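You operate a simulated robot arm through the tools that you are given. There is no shell and no other tool. Be economical: measure what you need, move in short steps, check, and stop when the job is done.

You run a simulated two-armed robot. Do the job below in one go: nothing can be reset, and whatever is moved stays where it is left.

Task
Put the 34 steel bush from the top of mould 63 on the lower left shelf of the blue rack and the 38 steel bush on the top of mould 33. Stack the 25 blue cap from the top of mould 63 on top of the 16 blue cap. Do these in any order.

The check looks at the end state, three seconds after you hand in, the way a careful person would. Anything else that was tipped, shoved, dropped, spilled or broken makes it a failure. Lids that push on must go on centred and level and be pressed home; caps that screw on are set level and turned clockwise until they are tight.

Robot
Two 7-joint arms with two-finger parallel grippers on one trunk, on a base that drives. Base frame: it is fixed to the floor where the robot stands at the start and does not move with it; the origin is under the middle of the robot, x ahead of it, y to its left, z up. Units: m, rad, N and s.
The left shoulder is at the start at [0.06, 0.143, 0.926], the right one opposite. With the tool pointing down near the work surface each hand reaches from about 0.32 to 0.74 m from the robot's upright axis, wherever it stands, measured 20 degrees to its own side. Places, roughly: lower left shelf of the blue rack [2.7, 0.4, 0.6]; top of mould 33 (17x39 cm) [0.62, 0.52, 0.6]. Payload 1.57 kg a hand.
The TCP of each hand is the grasp point between the finger pads, 0.03 m short of the fingertips. In the tool frame z runs along the fingers and y along their closing line. Largest opening 0.11 m; finger width 0.024, thickness 0.012; the body of the gripper, 0.048 by 0.112 m, starts 0.078 m behind the TCP.
Orientation is told as [roll, pitch, yaw] about the base's x, y, z axes, in that order, counted from this pose: with the fingers straight down and closing along the base's y, the tool's x points along the base's -x, its y along +y and its z along -z.

Tools
- The arms move only by the tool step_arm. It takes "left_rows", "right_rows" or both (then of equal length, played together; a hand with none holds still); each is one flat list of numbers, 7 for each row, row after row: the turn, a rotation vector about the base's x, y, z in rad, then the shift along the base's x, y, z in m, then the finger opening in m, from 0 to 0.11. In form: [rx, ry, rz, tx, ty, tz, jaw, rx, ry, rz, tx, ty, tz, jaw, ...]. A call has 1 to 12 rows; each row shifts and turns the commanded pose from where the row before left it. Rows are played at 5 a second. More than 0.05 m and 0.15 rad between two rows, or a gripper value outside its range, and nothing of the call is played. A pose out of reach is approached as far as the arm can. The call stops where the force on the tool passes 40 N (or 10 N more than at its start, if that is more) or the arm is blocked; 0.2 s more then pass. The fingers move at their own pace (about 0.045 m/s each) and stop on an object; they squeeze with about 21 N. The grip force told is the motor's: it shows also when the fingers shut on nothing. Time passes only in rows, and 0.2 s behind the last, so rows that do not move let the fingers close. It gives the time, the measured TCP pose, the force on the tool (base axes), the opening and the grip force at its end, in the units of the frame above (readings bear some noise), with the torque about the TCP (base axes, N m) and any sound that the robot's microphone picked up.
- Cameras (640 x 400 px; columns grow to the right, rows downward): "scene" is now at [0.0398, 0.0132, 1.552]; the picture's right is [0.26, -0.96, 0.00], its down [-0.73, -0.20, -0.65] and it looks along [0.63, 0.17, -0.76] (base axes); focal length 283 px, centre (320, 200). "left" rides on the left gripper at [0.07, -0.016, -0.141] in its tool frame; the picture's right is [0.23, 0.97, 0.00], its down [-0.85, 0.20, -0.48] and it looks along [-0.47, 0.11, 0.88] (tool axes); focal length 222 px, centre (320, 200). "right" rides on the right gripper at [0.07, 0.016, -0.141] in its tool frame; the picture's right is [-0.23, 0.97, 0.00], its down [-0.86, -0.20, -0.48] and it looks along [-0.47, -0.11, 0.88] (tool axes); focal length 222 px, centre (320, 200). There is no depth. A picture from a camera that has moved, and an enlarged one, comes with that camera's place and axes in the base frame and with its lens. The place of the scene camera against the robot may be out by one fixed shift of up to 0.025 m in any direction.
- capture(camera): a new picture of that camera. It takes no simulated time.
- raise_lower(by): slides the trunk up (or, below 0, down) by that many m; the arms and the scene camera ride with it, the base frame stays. It gives what a move gives, with no picture.
- steer(legs): drives the robot by 1 to 6 legs, each [ahead, left, turn to the left] in m, m and rad, along the robot's own axes; the way and the turn of a leg run together, so that a leg with both is an arc; at most 1.5 m and 3.142 rad a leg. The arms and the cameras ride along, it lands a little off, and it stops where it bumps. It gives what a move gives.
- head_to(pan, tilt): turns the head with the scene camera to pan (to the left, within 1.501 rad either way) and tilt (down, from -0.506 to 1.204), counted from straight ahead of the robot. It gives what a move gives.
- zoom(camera, box): a new picture of the part [left, top, right, bottom] of that camera's present view, enlarged. It takes no simulated time.
- hand_in(): hands the job in; it is judged then, once.

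Work in short steps. Places have to be worked out from the pictures, the camera data and where the tool is seen: move nearer, look again, correct. Check each grasp and each placing, and mend what went wrong. You have 165 turns and 122 pictures in all, those below and enlarged ones among them. Open the grippers and draw the arms clear of the work before you hand the job in, unless the task says otherwise; then end with one line.

The tools are called after "Emit:" as a command line: name --argument value ..., lists and objects as JSON in quotes. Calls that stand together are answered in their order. step_arm: Moves the arms, as the interface text tells. Its arguments: {"type":"object","properties":{"left_rows":{"type":"array","items":{"type":"number"}},"right_rows":{"type":"array","items":{"type":"number"}}},"required":[]} The other tools are called the same way: raise_lower (by) slides the trunk up or down; steer (legs) drives the base; head_to (pan, tilt) turns the head that bears the scene camera; capture (camera) takes a picture; zoom (camera, box) takes an enlarged picture of a part of a camera's view; hand_in () hands the job in.

At the start:

```text
t: 0.0
left_position: [0.4501, 0.2397, 1.034]
left_tcp_rot: [0.0, 0.0, 0.0]
left_ft_force: [0.0, -0.6, 0.7]
left_moment: [0.02, 0.02, 0.01]
left_grip_width: 0.1098
left_grip_force: 0.1
right_position: [0.4091, -0.2112, 1.0518]
right_tcp_rot: [0.002, -0.001, 0.002]
right_ft_force: [-0.7, -0.2, 0.1]
right_moment: [0.0, 0.03, 0.0]
right_grip_width: 0.11
right_grip_force: 0.2
trunk travel left (down, up): [-0.525, 0.065]
robot x, y, heading: [0.0, 0.0029, 0.001]
head pan, tilt: [0.265, 0.864]
```

scene: 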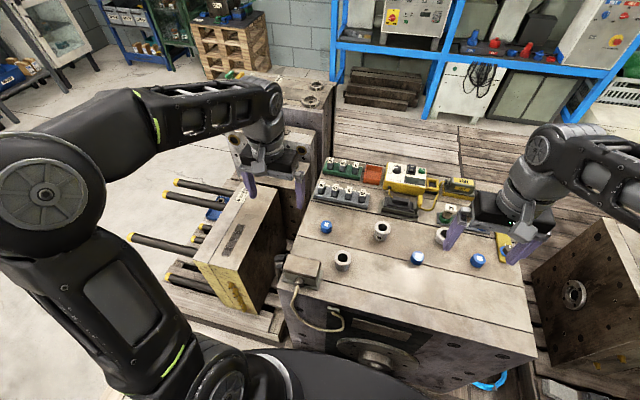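
right: 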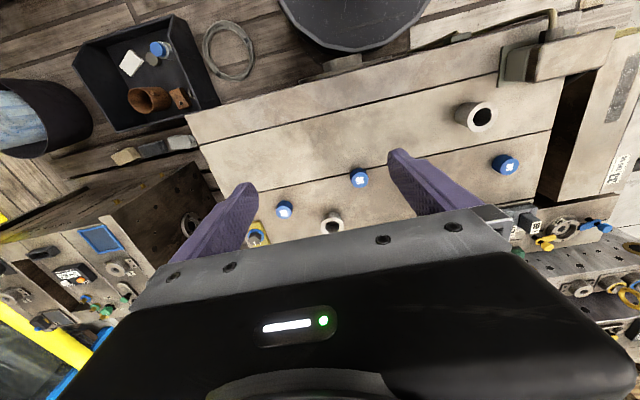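
left: 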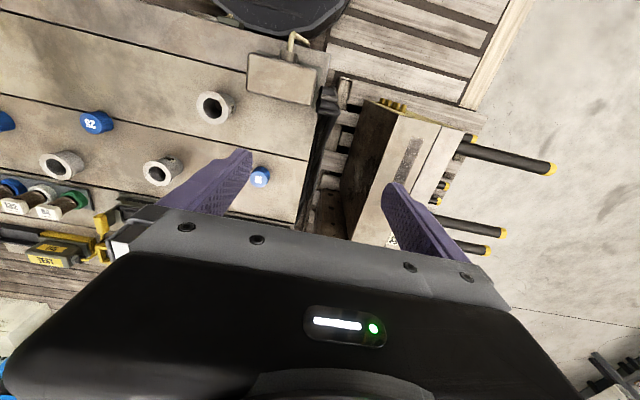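

The mould ahead bears three bushes and three blue caps; I enlarge the view to read their numbers.

Emit:
zoom --camera "scene" --box '[280, 150, 540, 312]'

Emit:
zoom --camera "left" --box '[0, 70, 300, 260]'

Emit:
zoom --camera "right" --box '[240, 70, 560, 270]'

```text
2.46 times, centred on (410, 231) of scene
camera zoom: at [0.0398, 0.0132, 1.552], right [0.26, -0.96, 0.0], down [-0.73, -0.2, -0.65], along [0.63, 0.17, -0.76], focal length 697 px, centre (98, 124)
```

zoom: 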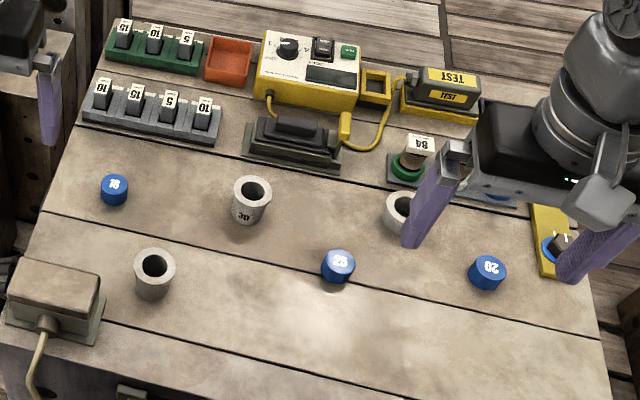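

```text
2.11 times, centred on (150, 165) of left
camera zoom: at [0.3794, 0.2226, 1.1756], right [-0.23, 0.97, 0.0], down [0.85, 0.2, 0.48], along [0.47, 0.11, -0.88], focal length 468 px, centre (678, 274)
```

zoom: 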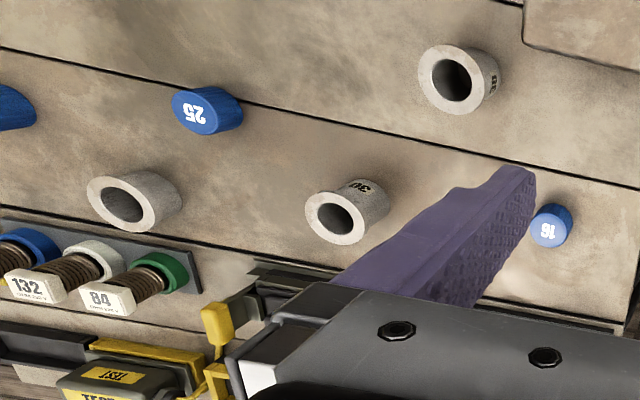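

```text
2.00 times, centred on (400, 170) of right
camera zoom: at [0.3394, -0.1958, 1.1931], right [0.23, 0.97, 0.0], down [0.86, -0.2, 0.48], along [0.47, -0.11, -0.88], focal length 444 px, centre (160, 260)
```

zoom: 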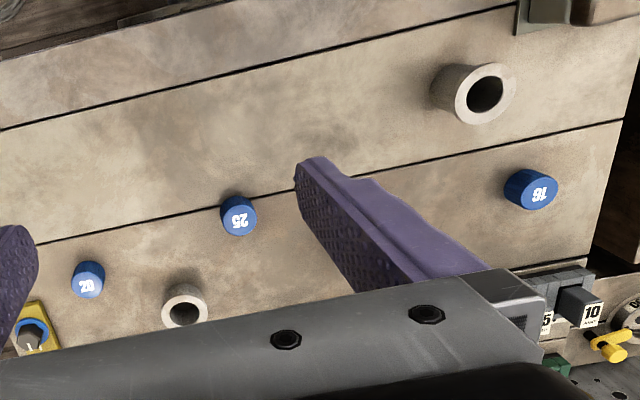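

The caps are 16, 25 and 20 from left to right; the bush labels need closer looks.

Emit:
zoom --camera "left" --box '[130, 80, 250, 195]'

Emit:
zoom --camera "scene" --box '[325, 210, 465, 280]'

Emit:
head_to --pan 0.7 --tilt 0.9

Emit:
capture --camera "scene"

```text
3.48 times, centred on (190, 138) of left
camera zoom: at [0.3794, 0.2226, 1.1756], right [-0.23, 0.97, 0.0], down [0.85, 0.2, 0.48], along [0.47, 0.11, -0.88], focal length 773 px, centre (772, 417)
```

zoom: 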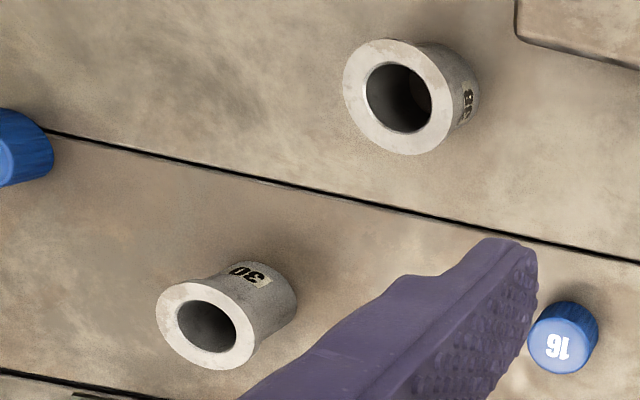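

```text
4.57 times, centred on (395, 245) of scene
camera zoom: at [0.0398, 0.0132, 1.552], right [0.26, -0.96, 0.0], down [-0.73, -0.2, -0.65], along [0.63, 0.17, -0.76], focal length 1294 px, centre (-23, -6)
```

zoom: 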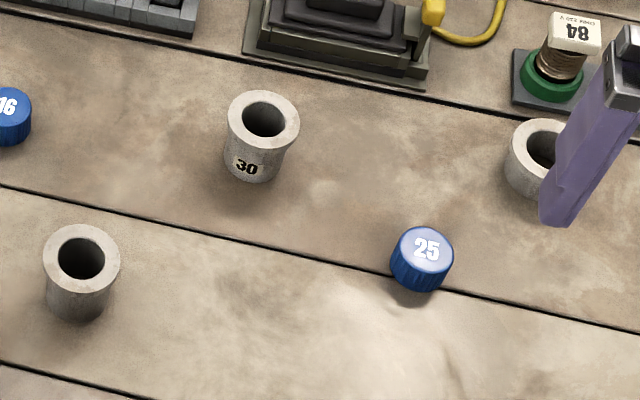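

```text
t: 0.9
left_position: [0.4489, 0.2389, 1.0337]
left_tcp_rot: [0.0, -0.002, 0.002]
left_ft_force: [0.7, 0.5, 0.0]
left_moment: [0.01, 0.03, 0.0]
left_grip_width: 0.11
left_grip_force: 0.1
right_position: [0.4089, -0.2123, 1.052]
right_tcp_rot: [-0.001, 0.0, 0.0]
right_ft_force: [0.1, -0.5, 0.3]
right_moment: [-0.03, 0.01, 0.01]
right_grip_width: 0.1099
right_grip_force: 0.1
trunk travel left (down, up): [-0.525, 0.065]
robot x, y, heading: [-0.0001, 0.0011, -0.001]
head pan, tilt: [0.7, 0.901]
```

```text
113 pictures are left
camera scene: at [0.0229, 0.0415, 1.5493], right [0.64, -0.77, 0.0], down [-0.6, -0.5, -0.62], along [0.48, 0.4, -0.78], focal length 283 px, centre (320, 200)
```

scene: 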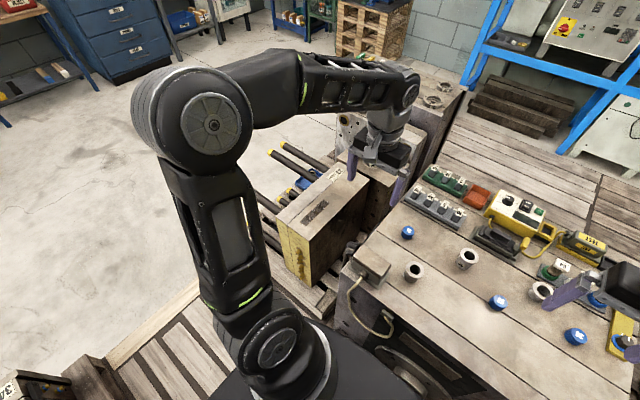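

Mould 33 seems to be the yellow-edged block at about (320,200). I zoom on it and on the bush labels.

Emit:
zoom --camera "scene" --box '[260, 130, 420, 230]'

Emit:
zoom --camera "left" --box '[190, 80, 250, 130]'

Emit:
zoom --camera "scene" --box '[390, 220, 620, 360]'

```text
4.00 times, centred on (340, 180) of scene
camera zoom: at [0.0229, 0.0415, 1.5493], right [0.64, -0.77, 0.0], down [-0.6, -0.5, -0.62], along [0.48, 0.4, -0.78], focal length 1132 px, centre (240, 280)
```

zoom: 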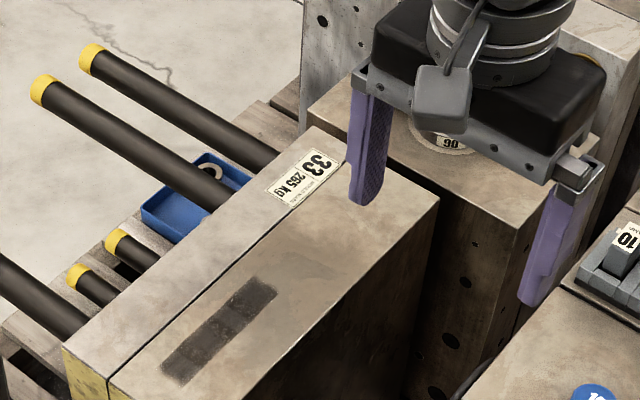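

```text
8.00 times, centred on (220, 105) of left
camera zoom: at [0.3794, 0.2226, 1.1756], right [-0.23, 0.97, 0.0], down [0.85, 0.2, 0.48], along [0.47, 0.11, -0.88], focal length 1777 px, centre (1120, 960)
```

zoom: 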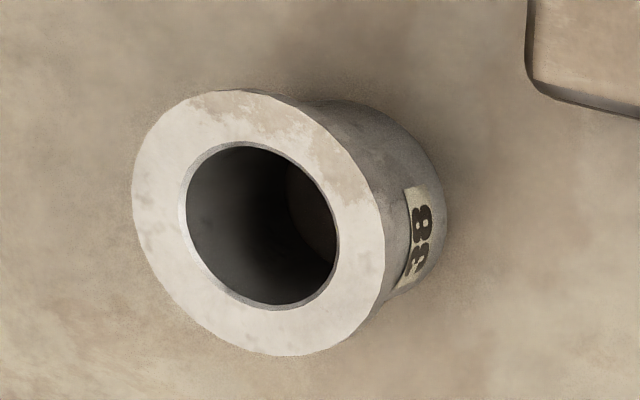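

```text
2.78 times, centred on (505, 290) of scene
camera zoom: at [0.0229, 0.0415, 1.5493], right [0.64, -0.77, 0.0], down [-0.6, -0.5, -0.62], along [0.48, 0.4, -0.78], focal length 788 px, centre (-195, -50)
```

zoom: 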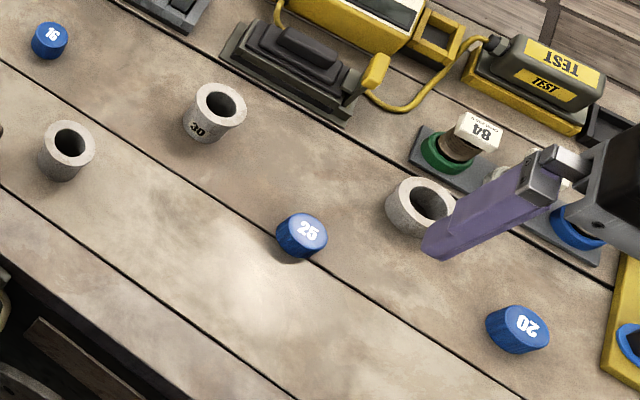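

Triangulating between the two hand cameras: bush 38 at (0.461,0.063), top z≈0.786; cap 25 at (0.542,-0.155), top ≈0.753; cap 16 at (0.581,0.143). I move the right hand to above cap 25 for a closer look.

Emit:
step_arm --right_rows '[0, 0, 0, 0.0222, 0.0095, -0.0303, 0.11, 0, 0, 0, 0.0222, 0.0095, -0.0303, 0.11, 0, 0, 0, 0.0222, 0.0095, -0.0303, 0.11, 0, 0, 0, 0.0222, 0.0095, -0.0303, 0.11, 0, 0, 0, 0.0222, 0.0095, -0.0303, 0.11, 0, 0, 0, 0.0222, 0.0095, -0.0303, 0.11]'

Emit:
capture --camera "right"

Emit:
head_to --pan 0.0 --tilt 0.9

Emit:
capture --camera "scene"

```text
t: 2.3
left_position: [0.4493, 0.2398, 1.034]
left_tcp_rot: [-0.001, 0.001, 0.0]
left_ft_force: [0.9, -0.1, 0.3]
left_moment: [0.0, 0.02, 0.02]
left_grip_width: 0.1097
left_grip_force: 0.2
right_position: [0.5436, -0.1555, 0.8702]
right_tcp_rot: [-0.001, 0.001, -0.001]
right_ft_force: [0.2, -0.1, 0.3]
right_moment: [-0.01, 0.01, -0.01]
right_grip_width: 0.1102
right_grip_force: 0.1
trunk travel left (down, up): [-0.525, 0.065]
robot x, y, heading: [-0.0026, 0.0, 0.0]
head pan, tilt: [0.7, 0.901]
```

```text
109 pictures are left
camera right: at [0.4734, -0.1386, 1.0109], right [0.23, 0.97, 0.0], down [0.86, -0.2, 0.48], along [0.47, -0.11, -0.88], focal length 222 px, centre (320, 200)
```

right: 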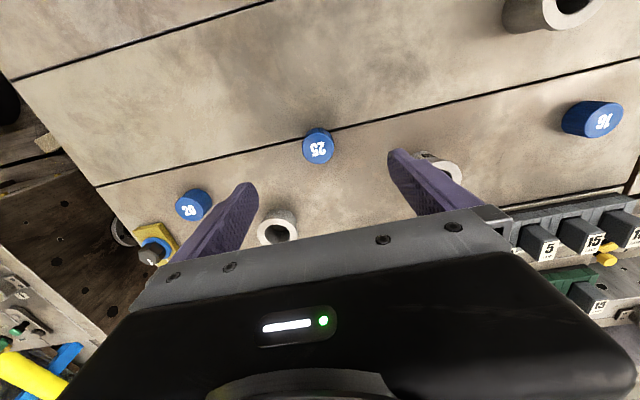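

```text
t: 3.4
left_position: [0.4494, 0.2389, 1.0332]
left_tcp_rot: [0.0, 0.0, 0.001]
left_ft_force: [0.6, 0.4, 0.3]
left_moment: [0.0, -0.01, 0.03]
left_grip_width: 0.1102
left_grip_force: 0.1
right_position: [0.5431, -0.1549, 0.8701]
right_tcp_rot: [0.001, -0.001, 0.0]
right_ft_force: [0.0, 0.6, -0.3]
right_moment: [0.0, 0.01, 0.0]
right_grip_width: 0.1101
right_grip_force: 0.0
trunk travel left (down, up): [-0.525, 0.065]
robot x, y, heading: [0.0006, -0.0024, 0.005]
head pan, tilt: [0.0, 0.901]
```

```text
108 pictures are left
camera scene: at [0.0407, -0.007, 1.5493], right [0.0, -1.0, 0.0], down [-0.78, 0.0, -0.62], along [0.62, 0.0, -0.78], focal length 283 px, centre (320, 200)
```

scene: 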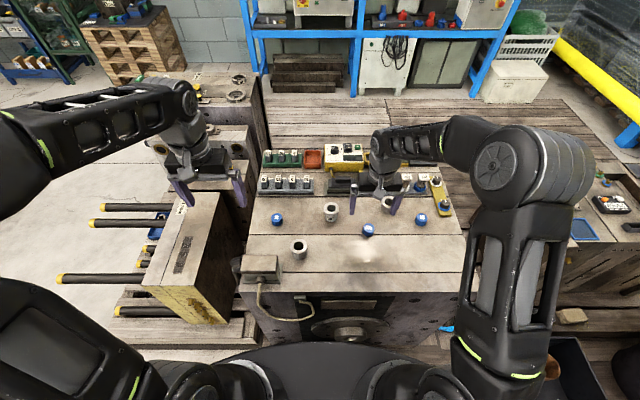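

I zoom on the caps and the middle area to get cap height and the table level.

Emit:
zoom --camera "right" --box '[270, 100, 370, 190]'

Emit:
zoom --camera "right" --box '[240, 190, 320, 250]'

```text
4.44 times, centred on (320, 145) of right
camera zoom: at [0.4725, -0.1387, 1.0118], right [0.23, 0.97, 0.0], down [0.86, -0.2, 0.48], along [0.47, -0.11, -0.88], focal length 987 px, centre (320, 444)
```

zoom: 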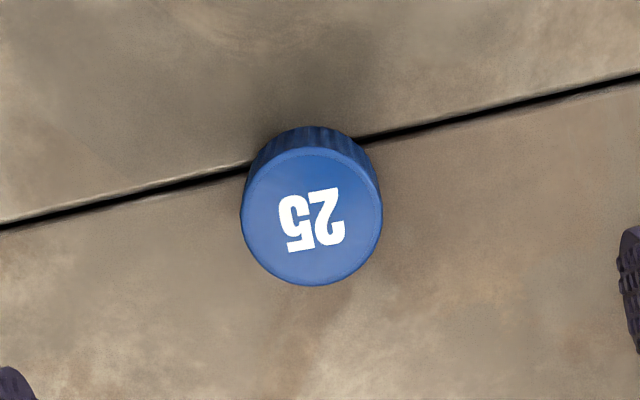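

```text
6.67 times, centred on (280, 220) of right
camera zoom: at [0.4725, -0.1387, 1.0118], right [0.23, 0.97, 0.0], down [0.86, -0.2, 0.48], along [0.47, -0.11, -0.88], focal length 1481 px, centre (587, 67)
```

zoom: 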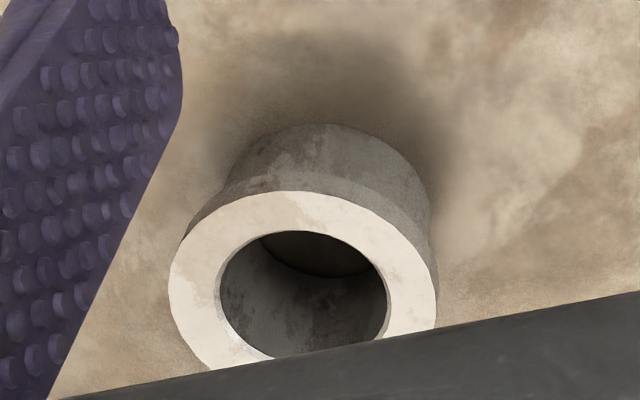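

Cap 25 is about 36 mm wide, centre (0.5435,-0.157), and the table is at z≈0.722. I lower the right hand to z 0.760 and look before closing.

Emit:
step_arm --right_rows '[0, 0, 0, 0, -0.002, -0.04, 0.11, 0, 0, 0, 0, 0, -0.04, 0.11, 0, 0, 0, 0, 0, -0.03, 0.11, 0, 0, 0, 0, 0, 0, 0.11]'

Emit:
capture --camera "right"

```text
t: 4.2
left_position: [0.4497, 0.2398, 1.0344]
left_tcp_rot: [0.0, 0.0, -0.004]
left_ft_force: [0.2, -0.9, 0.5]
left_moment: [-0.01, 0.03, 0.02]
left_grip_width: 0.1098
left_grip_force: 0.1
right_position: [0.5431, -0.1558, 0.77]
right_tcp_rot: [-0.002, 0.006, -0.001]
right_ft_force: [-7.8, 0.1, 11.4]
right_moment: [-0.38, 0.1, -0.1]
right_grip_width: 0.1098
right_grip_force: 0.1
trunk travel left (down, up): [-0.525, 0.065]
robot x, y, heading: [0.0007, 0.0006, -0.001]
head pan, tilt: [0.0, 0.901]
stopped in row 4 (right hand): the force on the tool passed its limit (the readings are from after the stop); the commanded pose is now the measured one
```

```text
105 pictures are left
camera right: at [0.4731, -0.1401, 0.9116], right [0.23, 0.97, 0.0], down [0.86, -0.2, 0.48], along [0.46, -0.11, -0.88], focal length 222 px, centre (320, 200)
```

right: 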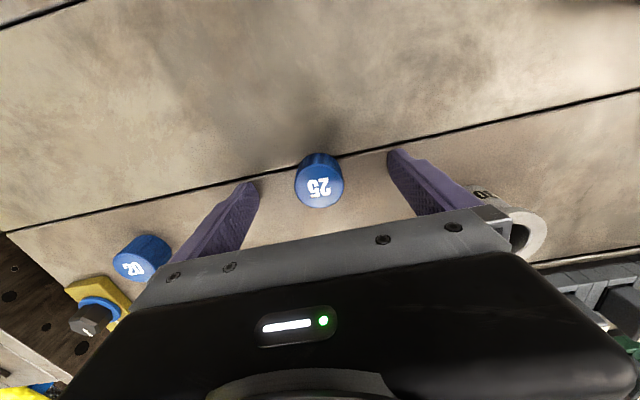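

The contact was the table under the fingertips (TCP 0.770, so the table is ≈0.740 and the cap top ≈0.762). I lift 4 mm and close on the cap.

Emit:
step_arm --right_rows '[0, 0, 0, 0, -0.001, 0.004, 0.11, 0, 0, 0, 0, 0, 0, 0.02, 0, 0, 0, 0, 0, 0, 0.02, 0, 0, 0, 0, 0, 0, 0.02, 0, 0, 0, 0, 0, 0, 0.02, 0, 0, 0, 0, 0, 0, 0.02, 0, 0, 0, 0, 0, 0, 0.02]'

```text
t: 5.8
left_position: [0.4505, 0.239, 1.0333]
left_tcp_rot: [0.0, 0.002, 0.0]
left_ft_force: [0.3, -0.6, -1.0]
left_moment: [-0.02, 0.03, -0.02]
left_grip_width: 0.1099
left_grip_force: 0.0
right_position: [0.5434, -0.1574, 0.7734]
right_tcp_rot: [-0.001, 0.003, 0.0]
right_ft_force: [-0.1, -0.6, 0.0]
right_moment: [-0.02, 0.0, -0.01]
right_grip_width: 0.034
right_grip_force: 20.6
trunk travel left (down, up): [-0.525, 0.065]
robot x, y, heading: [0.0007, -0.0026, -0.001]
head pan, tilt: [0.0, 0.901]
```

Cap held (34 mm). I lift it, move toward cap 16, and move the left hand aside at the same time.

Emit:
step_arm --right_rows '[0, 0, 0, 0, 0, 0.04, 0.02, 0, 0, 0, 0, 0, 0.04, 0.02, 0, 0, 0, 0, 0, 0.03, 0.02, 0, 0, 0, 0, 0.045, 0, 0.02, 0, 0, 0, 0, 0.045, 0, 0.02, 0, 0, 0, 0, 0.045, 0, 0.02, 0, 0, 0, 0, 0.045, 0, 0.02, 0, 0, 0, 0, 0, 0, 0.02]' --left_rows '[0, 0, 0, 0, 0.04, 0, 0.11, 0, 0, 0, 0, 0.04, 0, 0.11, 0, 0, 0, 0, 0.04, 0, 0.11, 0, 0, 0, 0, 0.04, 0, 0.11, 0, 0, 0, 0, 0.02, 0, 0.11, 0, 0, 0, 0, 0, 0, 0.11, 0, 0, 0, 0, 0, 0, 0.11, 0, 0, 0, 0, 0, 0, 0.11]'

Emit:
capture --camera "right"

Emit:
capture --camera "left"

Emit:
zoom --camera "scene" --box '[160, 170, 480, 300]'

```text
t: 7.6
left_position: [0.4517, 0.4201, 1.0331]
left_tcp_rot: [0.0, 0.001, 0.001]
left_ft_force: [-0.1, 0.1, -0.2]
left_moment: [-0.02, 0.01, -0.03]
left_grip_width: 0.1101
left_grip_force: 0.0
right_position: [0.5441, 0.0213, 0.8838]
right_tcp_rot: [0.001, 0.002, -0.002]
right_ft_force: [-0.9, -0.1, -0.8]
right_moment: [0.0, -0.01, -0.02]
right_grip_width: 0.034
right_grip_force: 21.1
trunk travel left (down, up): [-0.525, 0.065]
robot x, y, heading: [-0.003, 0.0011, -0.003]
head pan, tilt: [0.0, 0.901]
```

```text
104 pictures are left
camera right: at [0.4733, 0.0379, 1.025], right [0.23, 0.97, 0.0], down [0.86, -0.2, 0.48], along [0.46, -0.11, -0.88], focal length 222 px, centre (320, 200)
```

right: 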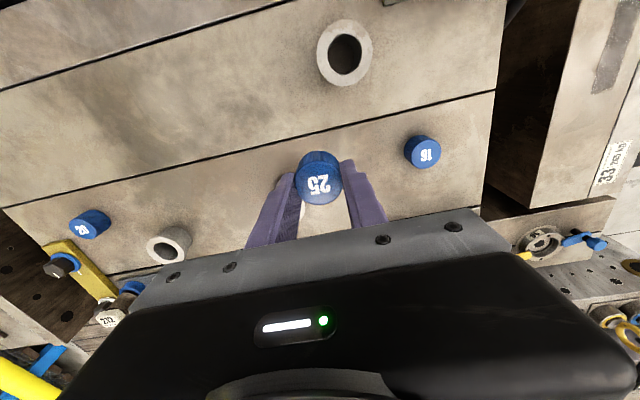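

```text
103 pictures are left
camera left: at [0.3806, 0.4028, 1.1749], right [-0.23, 0.97, 0.0], down [0.86, 0.2, 0.48], along [0.47, 0.11, -0.88], focal length 222 px, centre (320, 200)
```

left: 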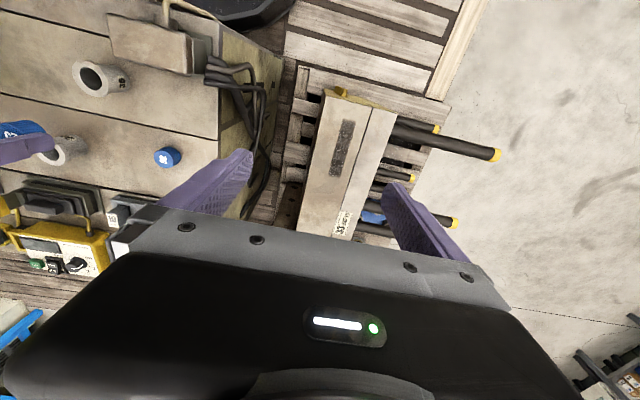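

```text
2.00 times, centred on (320, 235) of scene
camera zoom: at [0.0407, -0.0075, 1.5493], right [0.0, -1.0, 0.0], down [-0.78, 0.0, -0.62], along [0.62, 0.0, -0.78], focal length 566 px, centre (320, 130)
```

zoom: 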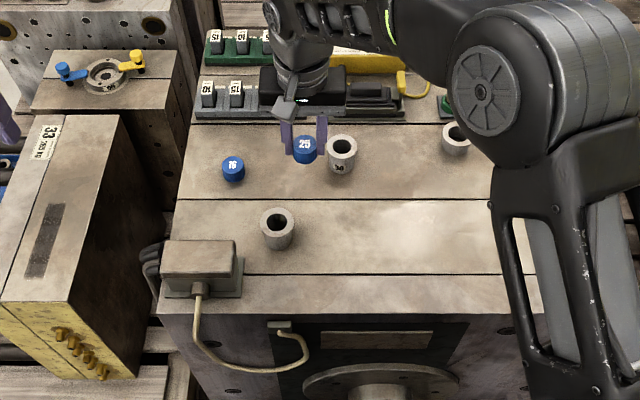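

Zoom on cap 16 in both hand cameras for a precise fix.

Emit:
zoom --camera "right" --box '[380, 110, 480, 190]'

Emit:
zoom --camera "left" --box '[130, 130, 210, 190]'

```text
5.00 times, centred on (430, 150) of right
camera zoom: at [0.4733, 0.0379, 1.025], right [0.23, 0.97, 0.0], down [0.86, -0.2, 0.48], along [0.46, -0.11, -0.88], focal length 1111 px, centre (-230, 450)
```

zoom: 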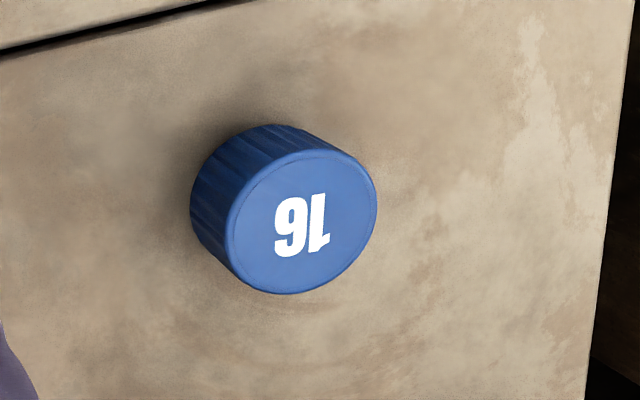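

```text
6.67 times, centred on (170, 160) of left
camera zoom: at [0.3806, 0.4028, 1.1749], right [-0.23, 0.97, 0.0], down [0.86, 0.2, 0.48], along [0.47, 0.11, -0.88], focal length 1481 px, centre (1320, 467)
```

zoom: 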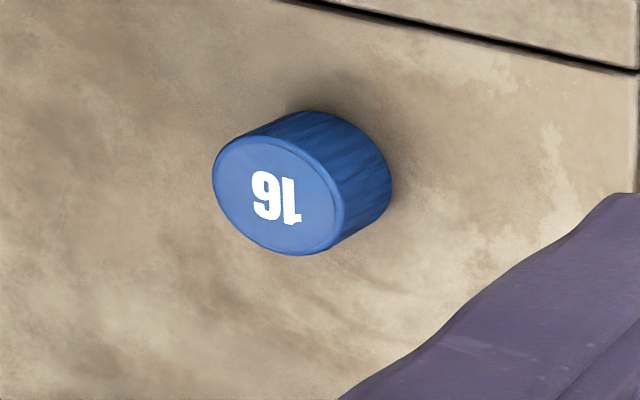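

Cap 16 lies at (0.581,0.144), top ≈0.763. I check the held cap's offset from the TCP.

Emit:
zoom --camera "right" --box '[270, 140, 370, 220]'

```text
5.00 times, centred on (320, 180) of right
camera zoom: at [0.4733, 0.0379, 1.025], right [0.23, 0.97, 0.0], down [0.86, -0.2, 0.48], along [0.46, -0.11, -0.88], focal length 1111 px, centre (320, 300)
```

zoom: 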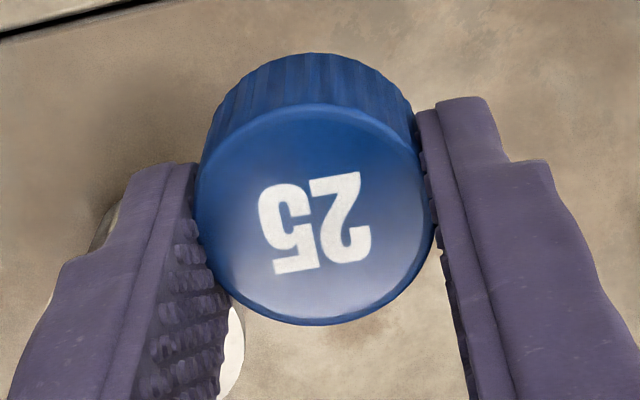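

The held cap sits about 4–5 mm behind the TCP, so I shift by (+0.041,+0.122) to above cap 16, then part-way down, and look.

Emit:
step_arm --right_rows '[0, 0, 0, 0.0137, 0.0407, 0, 0.02, 0, 0, 0, 0.0137, 0.0407, 0, 0.02, 0, 0, 0, 0.0136, 0.0406, 0, 0.02, 0, 0, 0, 0, 0, -0.035, 0.02, 0, 0, 0, 0, 0, -0.03, 0.02, 0, 0, 0, 0, 0, 0, 0.02]'

Emit:
zoom --camera "right" --box '[260, 120, 380, 220]'

Emit:
zoom --camera "left" --box '[120, 110, 220, 190]'

Emit:
zoom --camera "scene" --box '[220, 180, 340, 255]'

```text
t: 9.0
left_position: [0.4511, 0.418, 1.0329]
left_tcp_rot: [0.0, -0.001, 0.001]
left_ft_force: [0.5, 0.3, 0.6]
left_moment: [-0.01, 0.02, 0.03]
left_grip_width: 0.1101
left_grip_force: 0.1
right_position: [0.5818, 0.1444, 0.8173]
right_tcp_rot: [-0.001, 0.002, -0.001]
right_ft_force: [-0.5, 0.8, 0.7]
right_moment: [0.01, 0.0, -0.01]
right_grip_width: 0.0338
right_grip_force: 20.8
trunk travel left (down, up): [-0.525, 0.065]
robot x, y, heading: [-0.0031, -0.0007, 0.001]
head pan, tilt: [0.0, 0.901]
```

```text
4.00 times, centred on (320, 170) of right
camera zoom: at [0.5118, 0.1603, 0.9572], right [0.23, 0.97, 0.0], down [0.86, -0.2, 0.48], along [0.46, -0.11, -0.88], focal length 888 px, centre (320, 320)
```

zoom: 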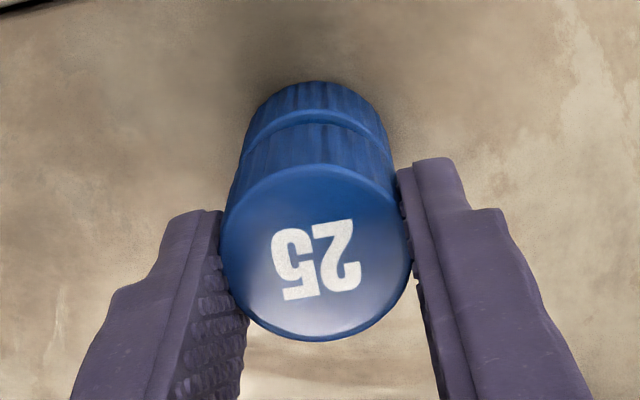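

```text
5.00 times, centred on (170, 150) of left
camera zoom: at [0.3805, 0.4031, 1.1748], right [-0.23, 0.97, 0.0], down [0.86, 0.2, 0.48], along [0.47, 0.11, -0.88], focal length 1111 px, centre (1070, 450)
```

zoom: 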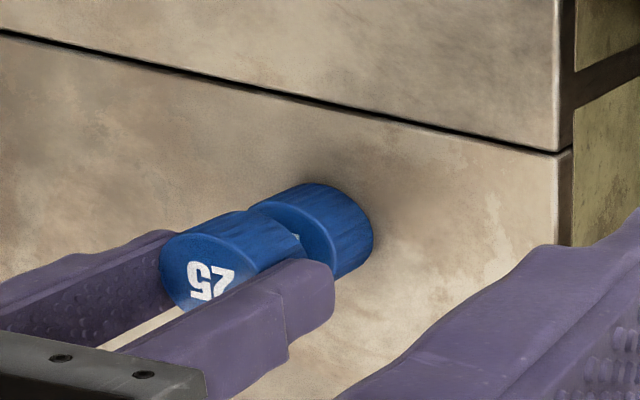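

```text
5.33 times, centred on (280, 218) of scene
camera zoom: at [0.0406, -0.0072, 1.5493], right [0.0, -1.0, 0.0], down [-0.78, 0.0, -0.62], along [0.62, 0.0, -0.78], focal length 1510 px, centre (533, 107)
```

zoom: 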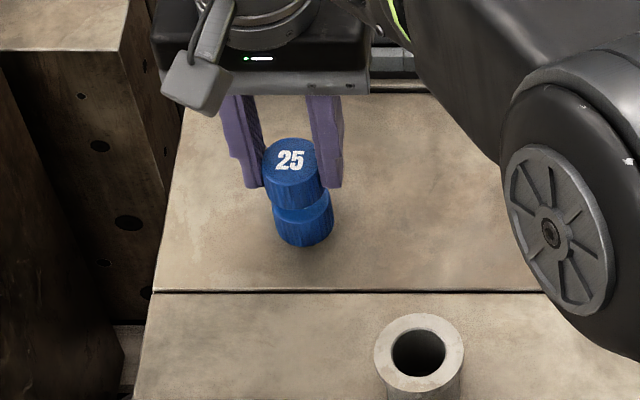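

The held cap is about 3 mm behind and 1 mm left of cap 16's centre; I correct it and go down slowly.

Emit:
step_arm --right_rows '[0, 0, 0, 0.003, -0.001, 0, 0.02, 0, 0, 0, 0, 0, -0.01, 0.02, 0, 0, 0, 0, 0, -0.005, 0.02, 0, 0, 0, 0, 0, 0, 0.02]'

Emit:
zoom --camera "right" --box '[260, 120, 380, 220]'

Emit:
zoom --camera "left" --box '[120, 110, 220, 190]'

```text
t: 10.0
left_position: [0.4507, 0.4192, 1.0325]
left_tcp_rot: [-0.002, -0.001, -0.001]
left_ft_force: [-0.4, 0.8, 0.4]
left_moment: [-0.01, 0.02, -0.01]
left_grip_width: 0.11
left_grip_force: 0.0
right_position: [0.5864, 0.145, 0.8022]
right_tcp_rot: [0.0, 0.003, 0.0]
right_ft_force: [0.3, 0.6, -0.6]
right_moment: [-0.02, 0.0, 0.02]
right_grip_width: 0.0339
right_grip_force: 21.0
trunk travel left (down, up): [-0.525, 0.065]
robot x, y, heading: [-0.0024, 0.0007, -0.002]
head pan, tilt: [0.0, 0.901]
```

```text
4.00 times, centred on (320, 170) of right
camera zoom: at [0.5171, 0.16, 0.9436], right [0.23, 0.97, 0.0], down [0.86, -0.2, 0.48], along [0.46, -0.11, -0.88], focal length 888 px, centre (320, 320)
```

zoom: 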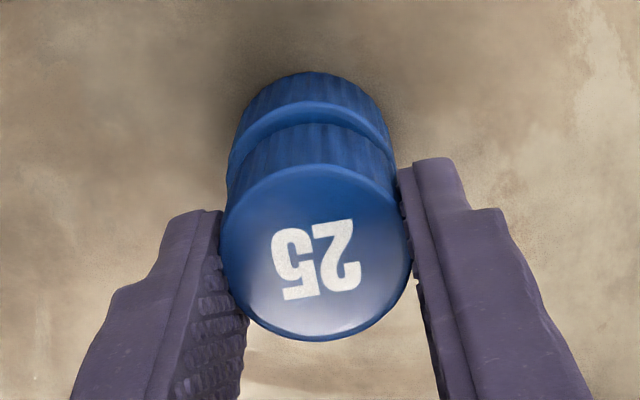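

```text
5.00 times, centred on (170, 150) of left
camera zoom: at [0.3806, 0.4032, 1.1747], right [-0.23, 0.97, 0.0], down [0.86, 0.2, 0.48], along [0.47, 0.11, -0.88], focal length 1111 px, centre (1070, 450)
```

zoom: 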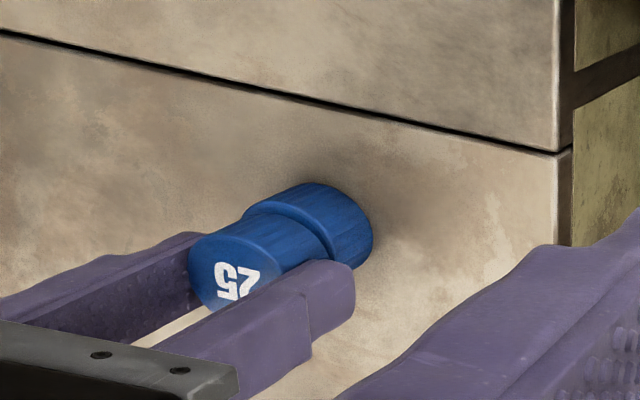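

Nearly aligned; at most 1–2 mm forward. I trim back 1.5 mm and go down in 2 mm steps until contact.

Emit:
step_arm --right_rows '[0, 0, 0, -0.0015, -0.0005, -0.002, 0.02, 0, 0, 0, 0, 0, -0.002, 0.02, 0, 0, 0, 0, 0, 0, 0.02]'

Emit:
zoom --camera "right" --box '[260, 120, 380, 220]'

```text
t: 10.8
left_position: [0.4495, 0.42, 1.0323]
left_tcp_rot: [0.0, 0.0, 0.0]
left_ft_force: [-0.2, 0.4, 0.3]
left_moment: [-0.03, 0.0, 0.01]
left_grip_width: 0.1099
left_grip_force: 0.1
right_position: [0.5855, 0.1433, 0.7992]
right_tcp_rot: [0.0, 0.0, -0.001]
right_ft_force: [-0.1, 0.3, 3.6]
right_moment: [-0.02, 0.01, 0.03]
right_grip_width: 0.0339
right_grip_force: 21.2
trunk travel left (down, up): [-0.525, 0.065]
robot x, y, heading: [-0.0003, 0.0038, -0.0]
head pan, tilt: [0.0, 0.901]
```

```text
4.00 times, centred on (320, 170) of right
camera zoom: at [0.5156, 0.1593, 0.9406], right [0.23, 0.97, 0.0], down [0.86, -0.2, 0.48], along [0.46, -0.11, -0.88], focal length 888 px, centre (320, 320)
```

zoom: 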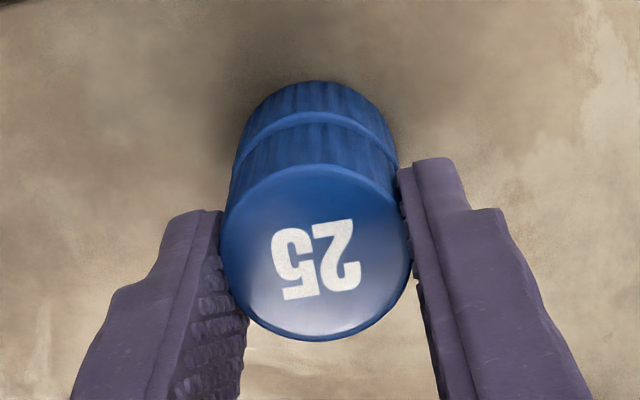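

Contact at 3.6 N and the caps sit well over each other. I open the fingers and go straight up.

Emit:
step_arm --right_rows '[0, 0, 0, 0, 0, 0, 0.06, 0, 0, 0, 0, 0, 0, 0.06, 0, 0, 0, 0, 0, 0, 0.06, 0, 0, 0, 0, 0, 0.02, 0.06, 0, 0, 0, 0, 0, 0.04, 0.06, 0, 0, 0, 0, 0, 0.04, 0.06, 0, 0, 0, 0, -0.045, 0, 0.09, 0, 0, 0, 0, -0.045, 0, 0.11]'

Emit:
capture --camera "right"

Emit:
zoom --camera "left" --box '[120, 110, 220, 190]'

```text
t: 12.6
left_position: [0.4504, 0.4194, 1.0325]
left_tcp_rot: [0.0, -0.002, 0.002]
left_ft_force: [-0.6, 0.5, -0.5]
left_moment: [-0.01, -0.03, 0.01]
left_grip_width: 0.1099
left_grip_force: 0.1
right_position: [0.5847, 0.0543, 0.8992]
right_tcp_rot: [-0.001, 0.002, 0.0]
right_ft_force: [-0.2, 0.5, 0.1]
right_moment: [-0.01, 0.01, -0.03]
right_grip_width: 0.1097
right_grip_force: 0.1
trunk travel left (down, up): [-0.525, 0.065]
robot x, y, heading: [0.0027, -0.0014, -0.001]
head pan, tilt: [0.0, 0.901]
```

```text
92 pictures are left
camera right: at [0.5161, 0.0702, 1.0409], right [0.23, 0.97, 0.0], down [0.86, -0.2, 0.48], along [0.46, -0.11, -0.88], focal length 222 px, centre (320, 200)
```

right: 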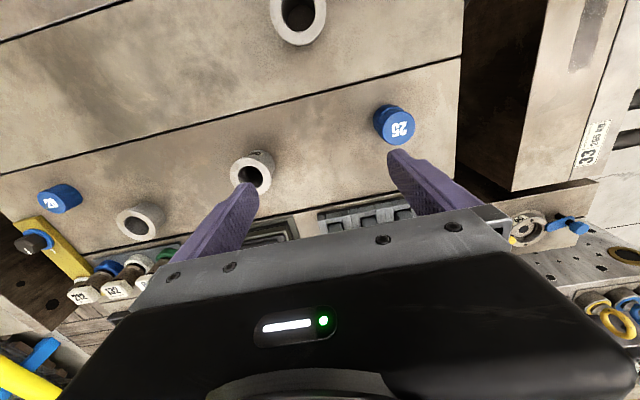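

```text
5.00 times, centred on (170, 150) of left
camera zoom: at [0.3805, 0.4028, 1.1749], right [-0.23, 0.97, 0.0], down [0.86, 0.2, 0.48], along [0.47, 0.11, -0.88], focal length 1111 px, centre (1070, 450)
```

zoom: 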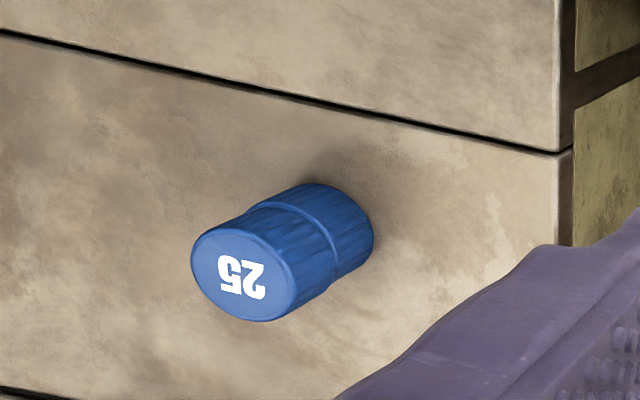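

Stack stands well. Now the right hand goes back to the right and the left hand, turned -0.9 rad so the fingers clear the connector box, comes above bush 38.

Emit:
step_arm --right_rows '[0, 0, 0, 0, -0.045, 0.01, 0.11, 0, 0, 0, 0, -0.045, 0.01, 0.11, 0, 0, 0, -0.01, -0.045, 0.01, 0.11, 0, 0, 0, -0.02, -0.045, 0.01, 0.11, 0, 0, 0, -0.02, -0.045, 0.01, 0.11, 0, 0, 0, -0.02, -0.045, 0.01, 0.11, 0, 0, 0, -0.02, 0, 0, 0.11, 0, 0, 0, 0, 0, 0, 0.11, 0, 0, 0, 0, 0, 0, 0.11, 0, 0, 0, 0, 0, 0, 0.11]' --left_rows '[0, 0, -0.1, 0.001, -0.0396, -0.015, 0.09, 0, 0, -0.1, 0.001, -0.0396, -0.015, 0.09, 0, 0, -0.1, 0.001, -0.0396, -0.015, 0.09, 0, 0, -0.1, 0.001, -0.0396, -0.015, 0.09, 0, 0, -0.1, 0.001, -0.0396, -0.015, 0.09, 0, 0, -0.1, 0.001, -0.0396, -0.015, 0.09, 0, 0, -0.1, 0.001, -0.0396, -0.015, 0.09, 0, 0, -0.1, 0.001, -0.0396, -0.015, 0.09, 0, 0, -0.1, 0.001, -0.0396, -0.015, 0.09, 0, 0, 0, 0, 0, 0, 0.09]'

Emit:
capture --camera "left"

Emit:
capture --camera "scene"

```text
refused: row 4 steps farther than a row can; nothing moved
```

```text
90 pictures are left
camera left: at [0.3805, 0.4028, 1.1749], right [-0.23, 0.97, 0.0], down [0.86, 0.2, 0.48], along [0.47, 0.11, -0.88], focal length 222 px, centre (320, 200)
```

left: 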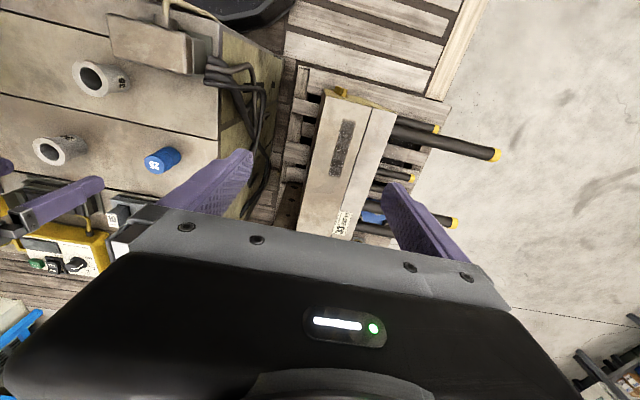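

```text
89 pictures are left
camera scene: at [0.0407, -0.0076, 1.5493], right [0.0, -1.0, 0.0], down [-0.78, 0.0, -0.62], along [0.62, 0.0, -0.78], focal length 283 px, centre (320, 200)
```

scene: 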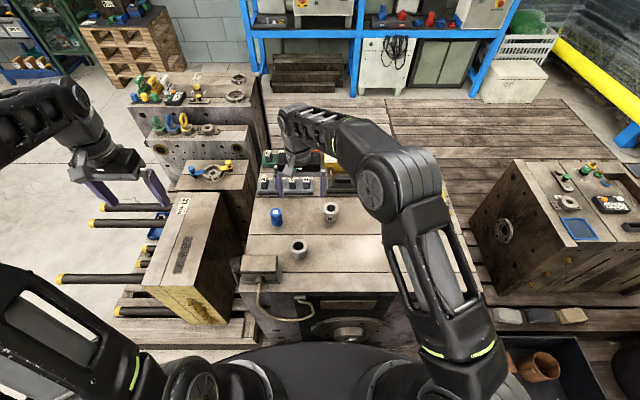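

A row was just over the limit; I resend with shorter steps.

Emit:
step_arm --right_rows '[0, 0, 0, 0, -0.045, 0.01, 0.11, 0, 0, 0, 0, -0.045, 0.01, 0.11, 0, 0, 0, -0.01, -0.045, 0.01, 0.11, 0, 0, 0, -0.015, -0.042, 0.01, 0.11, 0, 0, 0, -0.015, -0.042, 0.01, 0.11, 0, 0, 0, -0.015, -0.04, 0.01, 0.11, 0, 0, 0, -0.02, 0, 0, 0.11, 0, 0, 0, 0, 0, 0, 0.11, 0, 0, 0, 0, 0, 0, 0.11, 0, 0, 0, 0, 0, 0, 0.11]' --left_rows '[0, 0, -0.1, 0.001, -0.0396, -0.015, 0.09, 0, 0, -0.1, 0.001, -0.0396, -0.015, 0.09, 0, 0, -0.1, 0.001, -0.0396, -0.015, 0.09, 0, 0, -0.1, 0.001, -0.0396, -0.015, 0.09, 0, 0, -0.1, 0.001, -0.0396, -0.015, 0.09, 0, 0, -0.1, 0.001, -0.0396, -0.015, 0.09, 0, 0, -0.1, 0.001, -0.0396, -0.015, 0.09, 0, 0, -0.1, 0.001, -0.0396, -0.015, 0.09, 0, 0, -0.1, 0.001, -0.0396, -0.015, 0.09, 0, 0, 0, 0, 0, 0, 0.09]'

Emit:
capture --camera "left"

```text
t: 14.8
left_position: [0.4595, 0.064, 0.8988]
left_tcp_rot: [0.0, 0.0, -0.902]
left_ft_force: [0.2, -0.1, 0.6]
left_moment: [-0.01, 0.01, -0.01]
left_grip_width: 0.0901
left_grip_force: 0.1
right_position: [0.5108, -0.2056, 0.9588]
right_tcp_rot: [0.002, 0.002, 0.001]
right_ft_force: [-0.8, -0.4, -0.7]
right_moment: [0.0, 0.0, 0.01]
right_grip_width: 0.1099
right_grip_force: 0.1
trunk travel left (down, up): [-0.525, 0.065]
robot x, y, heading: [0.0002, -0.003, -0.001]
head pan, tilt: [0.0, 0.901]
```

```text
88 pictures are left
camera left: at [0.403, 0.1073, 1.0405], right [0.62, 0.78, 0.0], down [0.69, -0.55, 0.48], along [0.37, -0.3, -0.88], focal length 222 px, centre (320, 200)
```

left: 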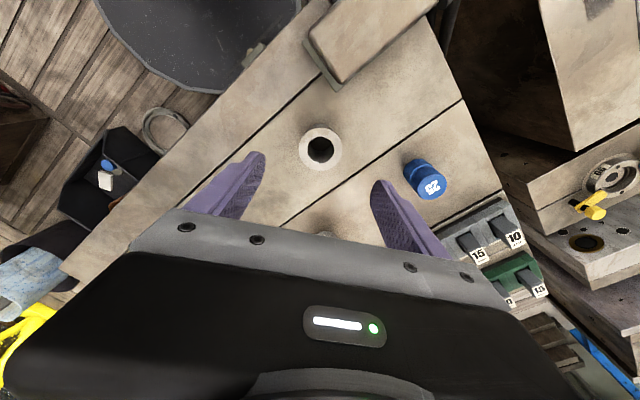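

Bush 38 rim (50 mm wide) is at about (0.456,0.064), so I trim x by -3 mm, lower to z≈0.779 and close.

Emit:
step_arm --left_rows '[0, 0, 0, -0.003, 0, -0.04, 0.09, 0, 0, 0, 0, 0, -0.04, 0.09, 0, 0, 0, 0, 0, -0.03, 0.09, 0, 0, 0, 0, 0, -0.01, 0.09, 0, 0, 0, 0, 0, 0, 0.03, 0, 0, 0, 0, 0, 0, 0.03, 0, 0, 0, 0, 0, 0, 0.03, 0, 0, 0, 0, 0, 0, 0.03, 0, 0, 0, 0, 0, 0, 0.03]'

Emit:
capture --camera "left"

```text
t: 16.8
left_position: [0.4555, 0.0626, 0.7782]
left_tcp_rot: [0.0, 0.001, -0.9]
left_ft_force: [1.2, 0.1, -0.4]
left_moment: [0.01, -0.05, 0.01]
left_grip_width: 0.0499
left_grip_force: 21.2
right_position: [0.5114, -0.206, 0.9602]
right_tcp_rot: [-0.001, 0.003, -0.001]
right_ft_force: [0.2, -0.1, 0.2]
right_moment: [-0.01, -0.01, 0.0]
right_grip_width: 0.11
right_grip_force: 0.0
trunk travel left (down, up): [-0.525, 0.065]
robot x, y, heading: [-0.0012, -0.0026, 0.005]
head pan, tilt: [0.0, 0.901]
```

```text
87 pictures are left
camera left: at [0.3993, 0.1064, 0.9209], right [0.62, 0.78, 0.0], down [0.69, -0.55, 0.48], along [0.37, -0.3, -0.88], focal length 222 px, centre (320, 200)
```

left: 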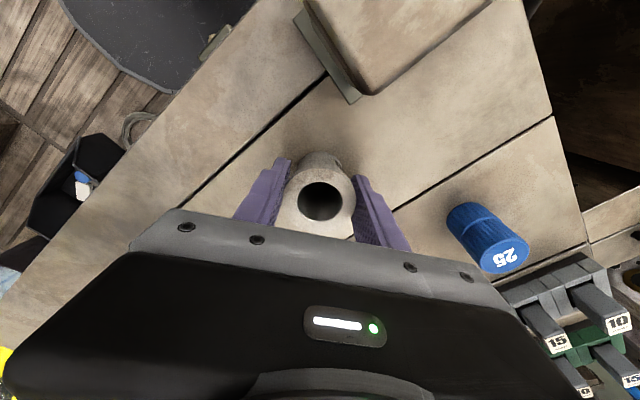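

Bush 38 is gripped at 50 mm. I lift it, then carry it toward mould 33 at about (0.615,0.475), turning the hand back on the way.

Emit:
step_arm --left_rows '[0, 0, 0, 0, 0, 0.04, 0.03, 0, 0, 0, 0, 0, 0.045, 0.03, 0, 0, 0, 0, 0, 0.045, 0.03, 0, 0, 0, 0, 0, 0, 0.03]'

Emit:
step_arm --left_rows '[0, 0, 0.09, 0.016, 0.0413, 0, 0.03, 0, 0, 0.09, 0.016, 0.0413, 0, 0.03, 0, 0, 0.09, 0.016, 0.0413, 0, 0.03, 0, 0, 0.09, 0.016, 0.0413, 0, 0.03, 0, 0, 0.09, 0.016, 0.0413, 0, 0.03, 0, 0, 0.09, 0.016, 0.0413, 0, 0.03, 0, 0, 0.09, 0.016, 0.0413, 0, 0.03, 0, 0, 0.09, 0.016, 0.0413, 0, 0.03, 0, 0, 0.09, 0.016, 0.0413, 0, 0.03, 0, 0, 0.09, 0.016, 0.0413, 0, 0.03, 0, 0, 0, 0, 0, 0, 0.03]'

Emit:
capture --camera "left"

Emit:
head_to --pan 0.6 --tilt 0.95

Emit:
capture --camera "scene"

```text
t: 17.8
left_position: [0.4566, 0.0637, 0.9097]
left_tcp_rot: [0.0, 0.001, -0.901]
left_ft_force: [0.0, 0.2, -3.3]
left_moment: [-0.03, 0.0, 0.01]
left_grip_width: 0.0495
left_grip_force: 20.6
right_position: [0.5104, -0.207, 0.9583]
right_tcp_rot: [0.001, 0.002, 0.0]
right_ft_force: [0.3, 0.1, 0.4]
right_moment: [-0.01, -0.03, 0.0]
right_grip_width: 0.1097
right_grip_force: 0.1
trunk travel left (down, up): [-0.525, 0.065]
robot x, y, heading: [0.0014, 0.0006, 0.003]
head pan, tilt: [0.0, 0.901]
```

```text
t: 20.2
left_position: [0.617, 0.4734, 0.9109]
left_tcp_rot: [0.001, 0.0, 0.001]
left_ft_force: [0.2, -1.1, -3.1]
left_moment: [0.02, 0.04, 0.04]
left_grip_width: 0.0497
left_grip_force: 21.3
right_position: [0.5104, -0.2061, 0.9597]
right_tcp_rot: [0.0, 0.002, 0.0]
right_ft_force: [0.0, 0.4, -0.2]
right_moment: [0.04, -0.03, 0.0]
right_grip_width: 0.1099
right_grip_force: 0.1
trunk travel left (down, up): [-0.525, 0.065]
robot x, y, heading: [-0.0045, 0.001, -0.003]
head pan, tilt: [0.0, 0.901]
```

```text
86 pictures are left
camera left: at [0.5462, 0.457, 1.0519], right [-0.23, 0.97, 0.0], down [0.86, 0.2, 0.48], along [0.46, 0.11, -0.88], focal length 222 px, centre (320, 200)
```

left: 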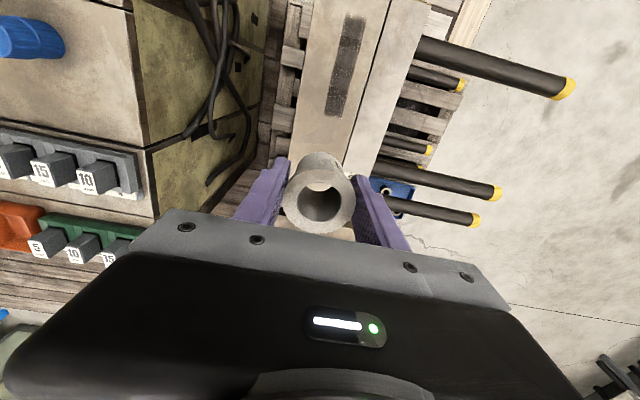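

```text
t: 21.2
left_position: [0.6173, 0.4739, 0.9107]
left_tcp_rot: [-0.001, 0.001, -0.001]
left_ft_force: [0.0, -0.5, -3.2]
left_moment: [-0.03, 0.0, 0.0]
left_grip_width: 0.0495
left_grip_force: 20.6
right_position: [0.5117, -0.2055, 0.959]
right_tcp_rot: [0.0, 0.0, 0.001]
right_ft_force: [0.0, 0.3, -0.9]
right_moment: [0.01, 0.01, -0.02]
right_grip_width: 0.11
right_grip_force: 0.0
trunk travel left (down, up): [-0.525, 0.065]
robot x, y, heading: [-0.0013, 0.0015, 0.0]
head pan, tilt: [0.6, 0.949]
```

```text
85 pictures are left
camera scene: at [0.0257, 0.0342, 1.5457], right [0.56, -0.83, 0.0], down [-0.67, -0.46, -0.58], along [0.48, 0.33, -0.81], focal length 283 px, centre (320, 200)
```

scene: 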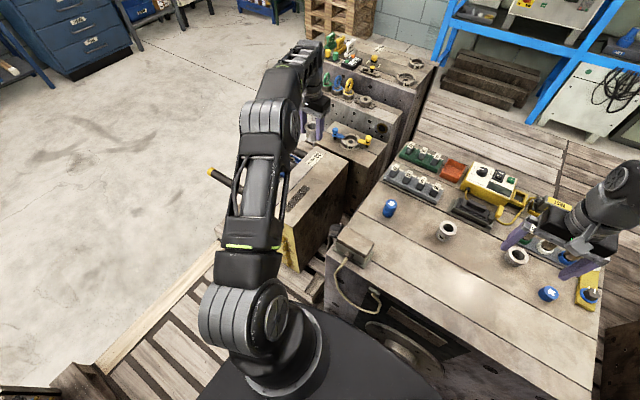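

I need the mould-33 top edges more exactly, so I zoom in the left camera and the scene.

Emit:
zoom --camera "left" --box '[240, 0, 480, 150]'

Emit:
zoom --camera "scene" --box '[260, 100, 400, 200]'

```text
2.67 times, centred on (360, 75) of left
camera zoom: at [0.5465, 0.4573, 1.0517], right [-0.23, 0.97, 0.0], down [0.86, 0.2, 0.48], along [0.47, 0.11, -0.88], focal length 592 px, centre (213, 533)
```

zoom: 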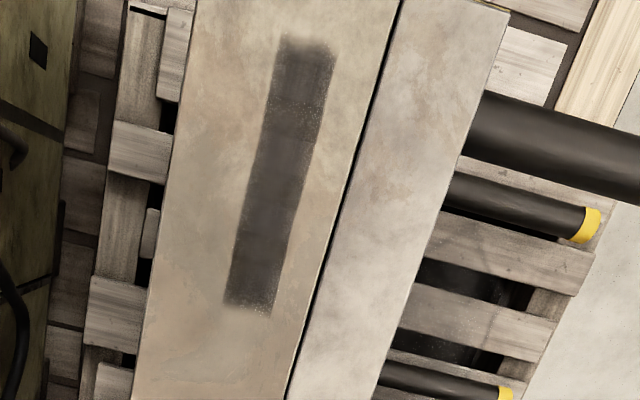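

```text
4.00 times, centred on (330, 150) of scene
camera zoom: at [0.0257, 0.0342, 1.5457], right [0.56, -0.83, 0.0], down [-0.67, -0.46, -0.58], along [0.48, 0.33, -0.81], focal length 1132 px, centre (280, 400)
```

zoom: 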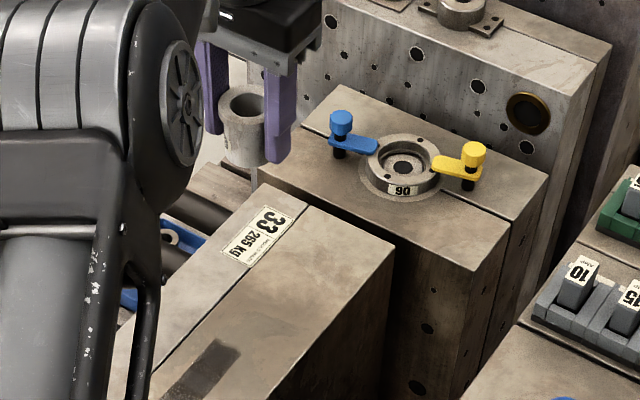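

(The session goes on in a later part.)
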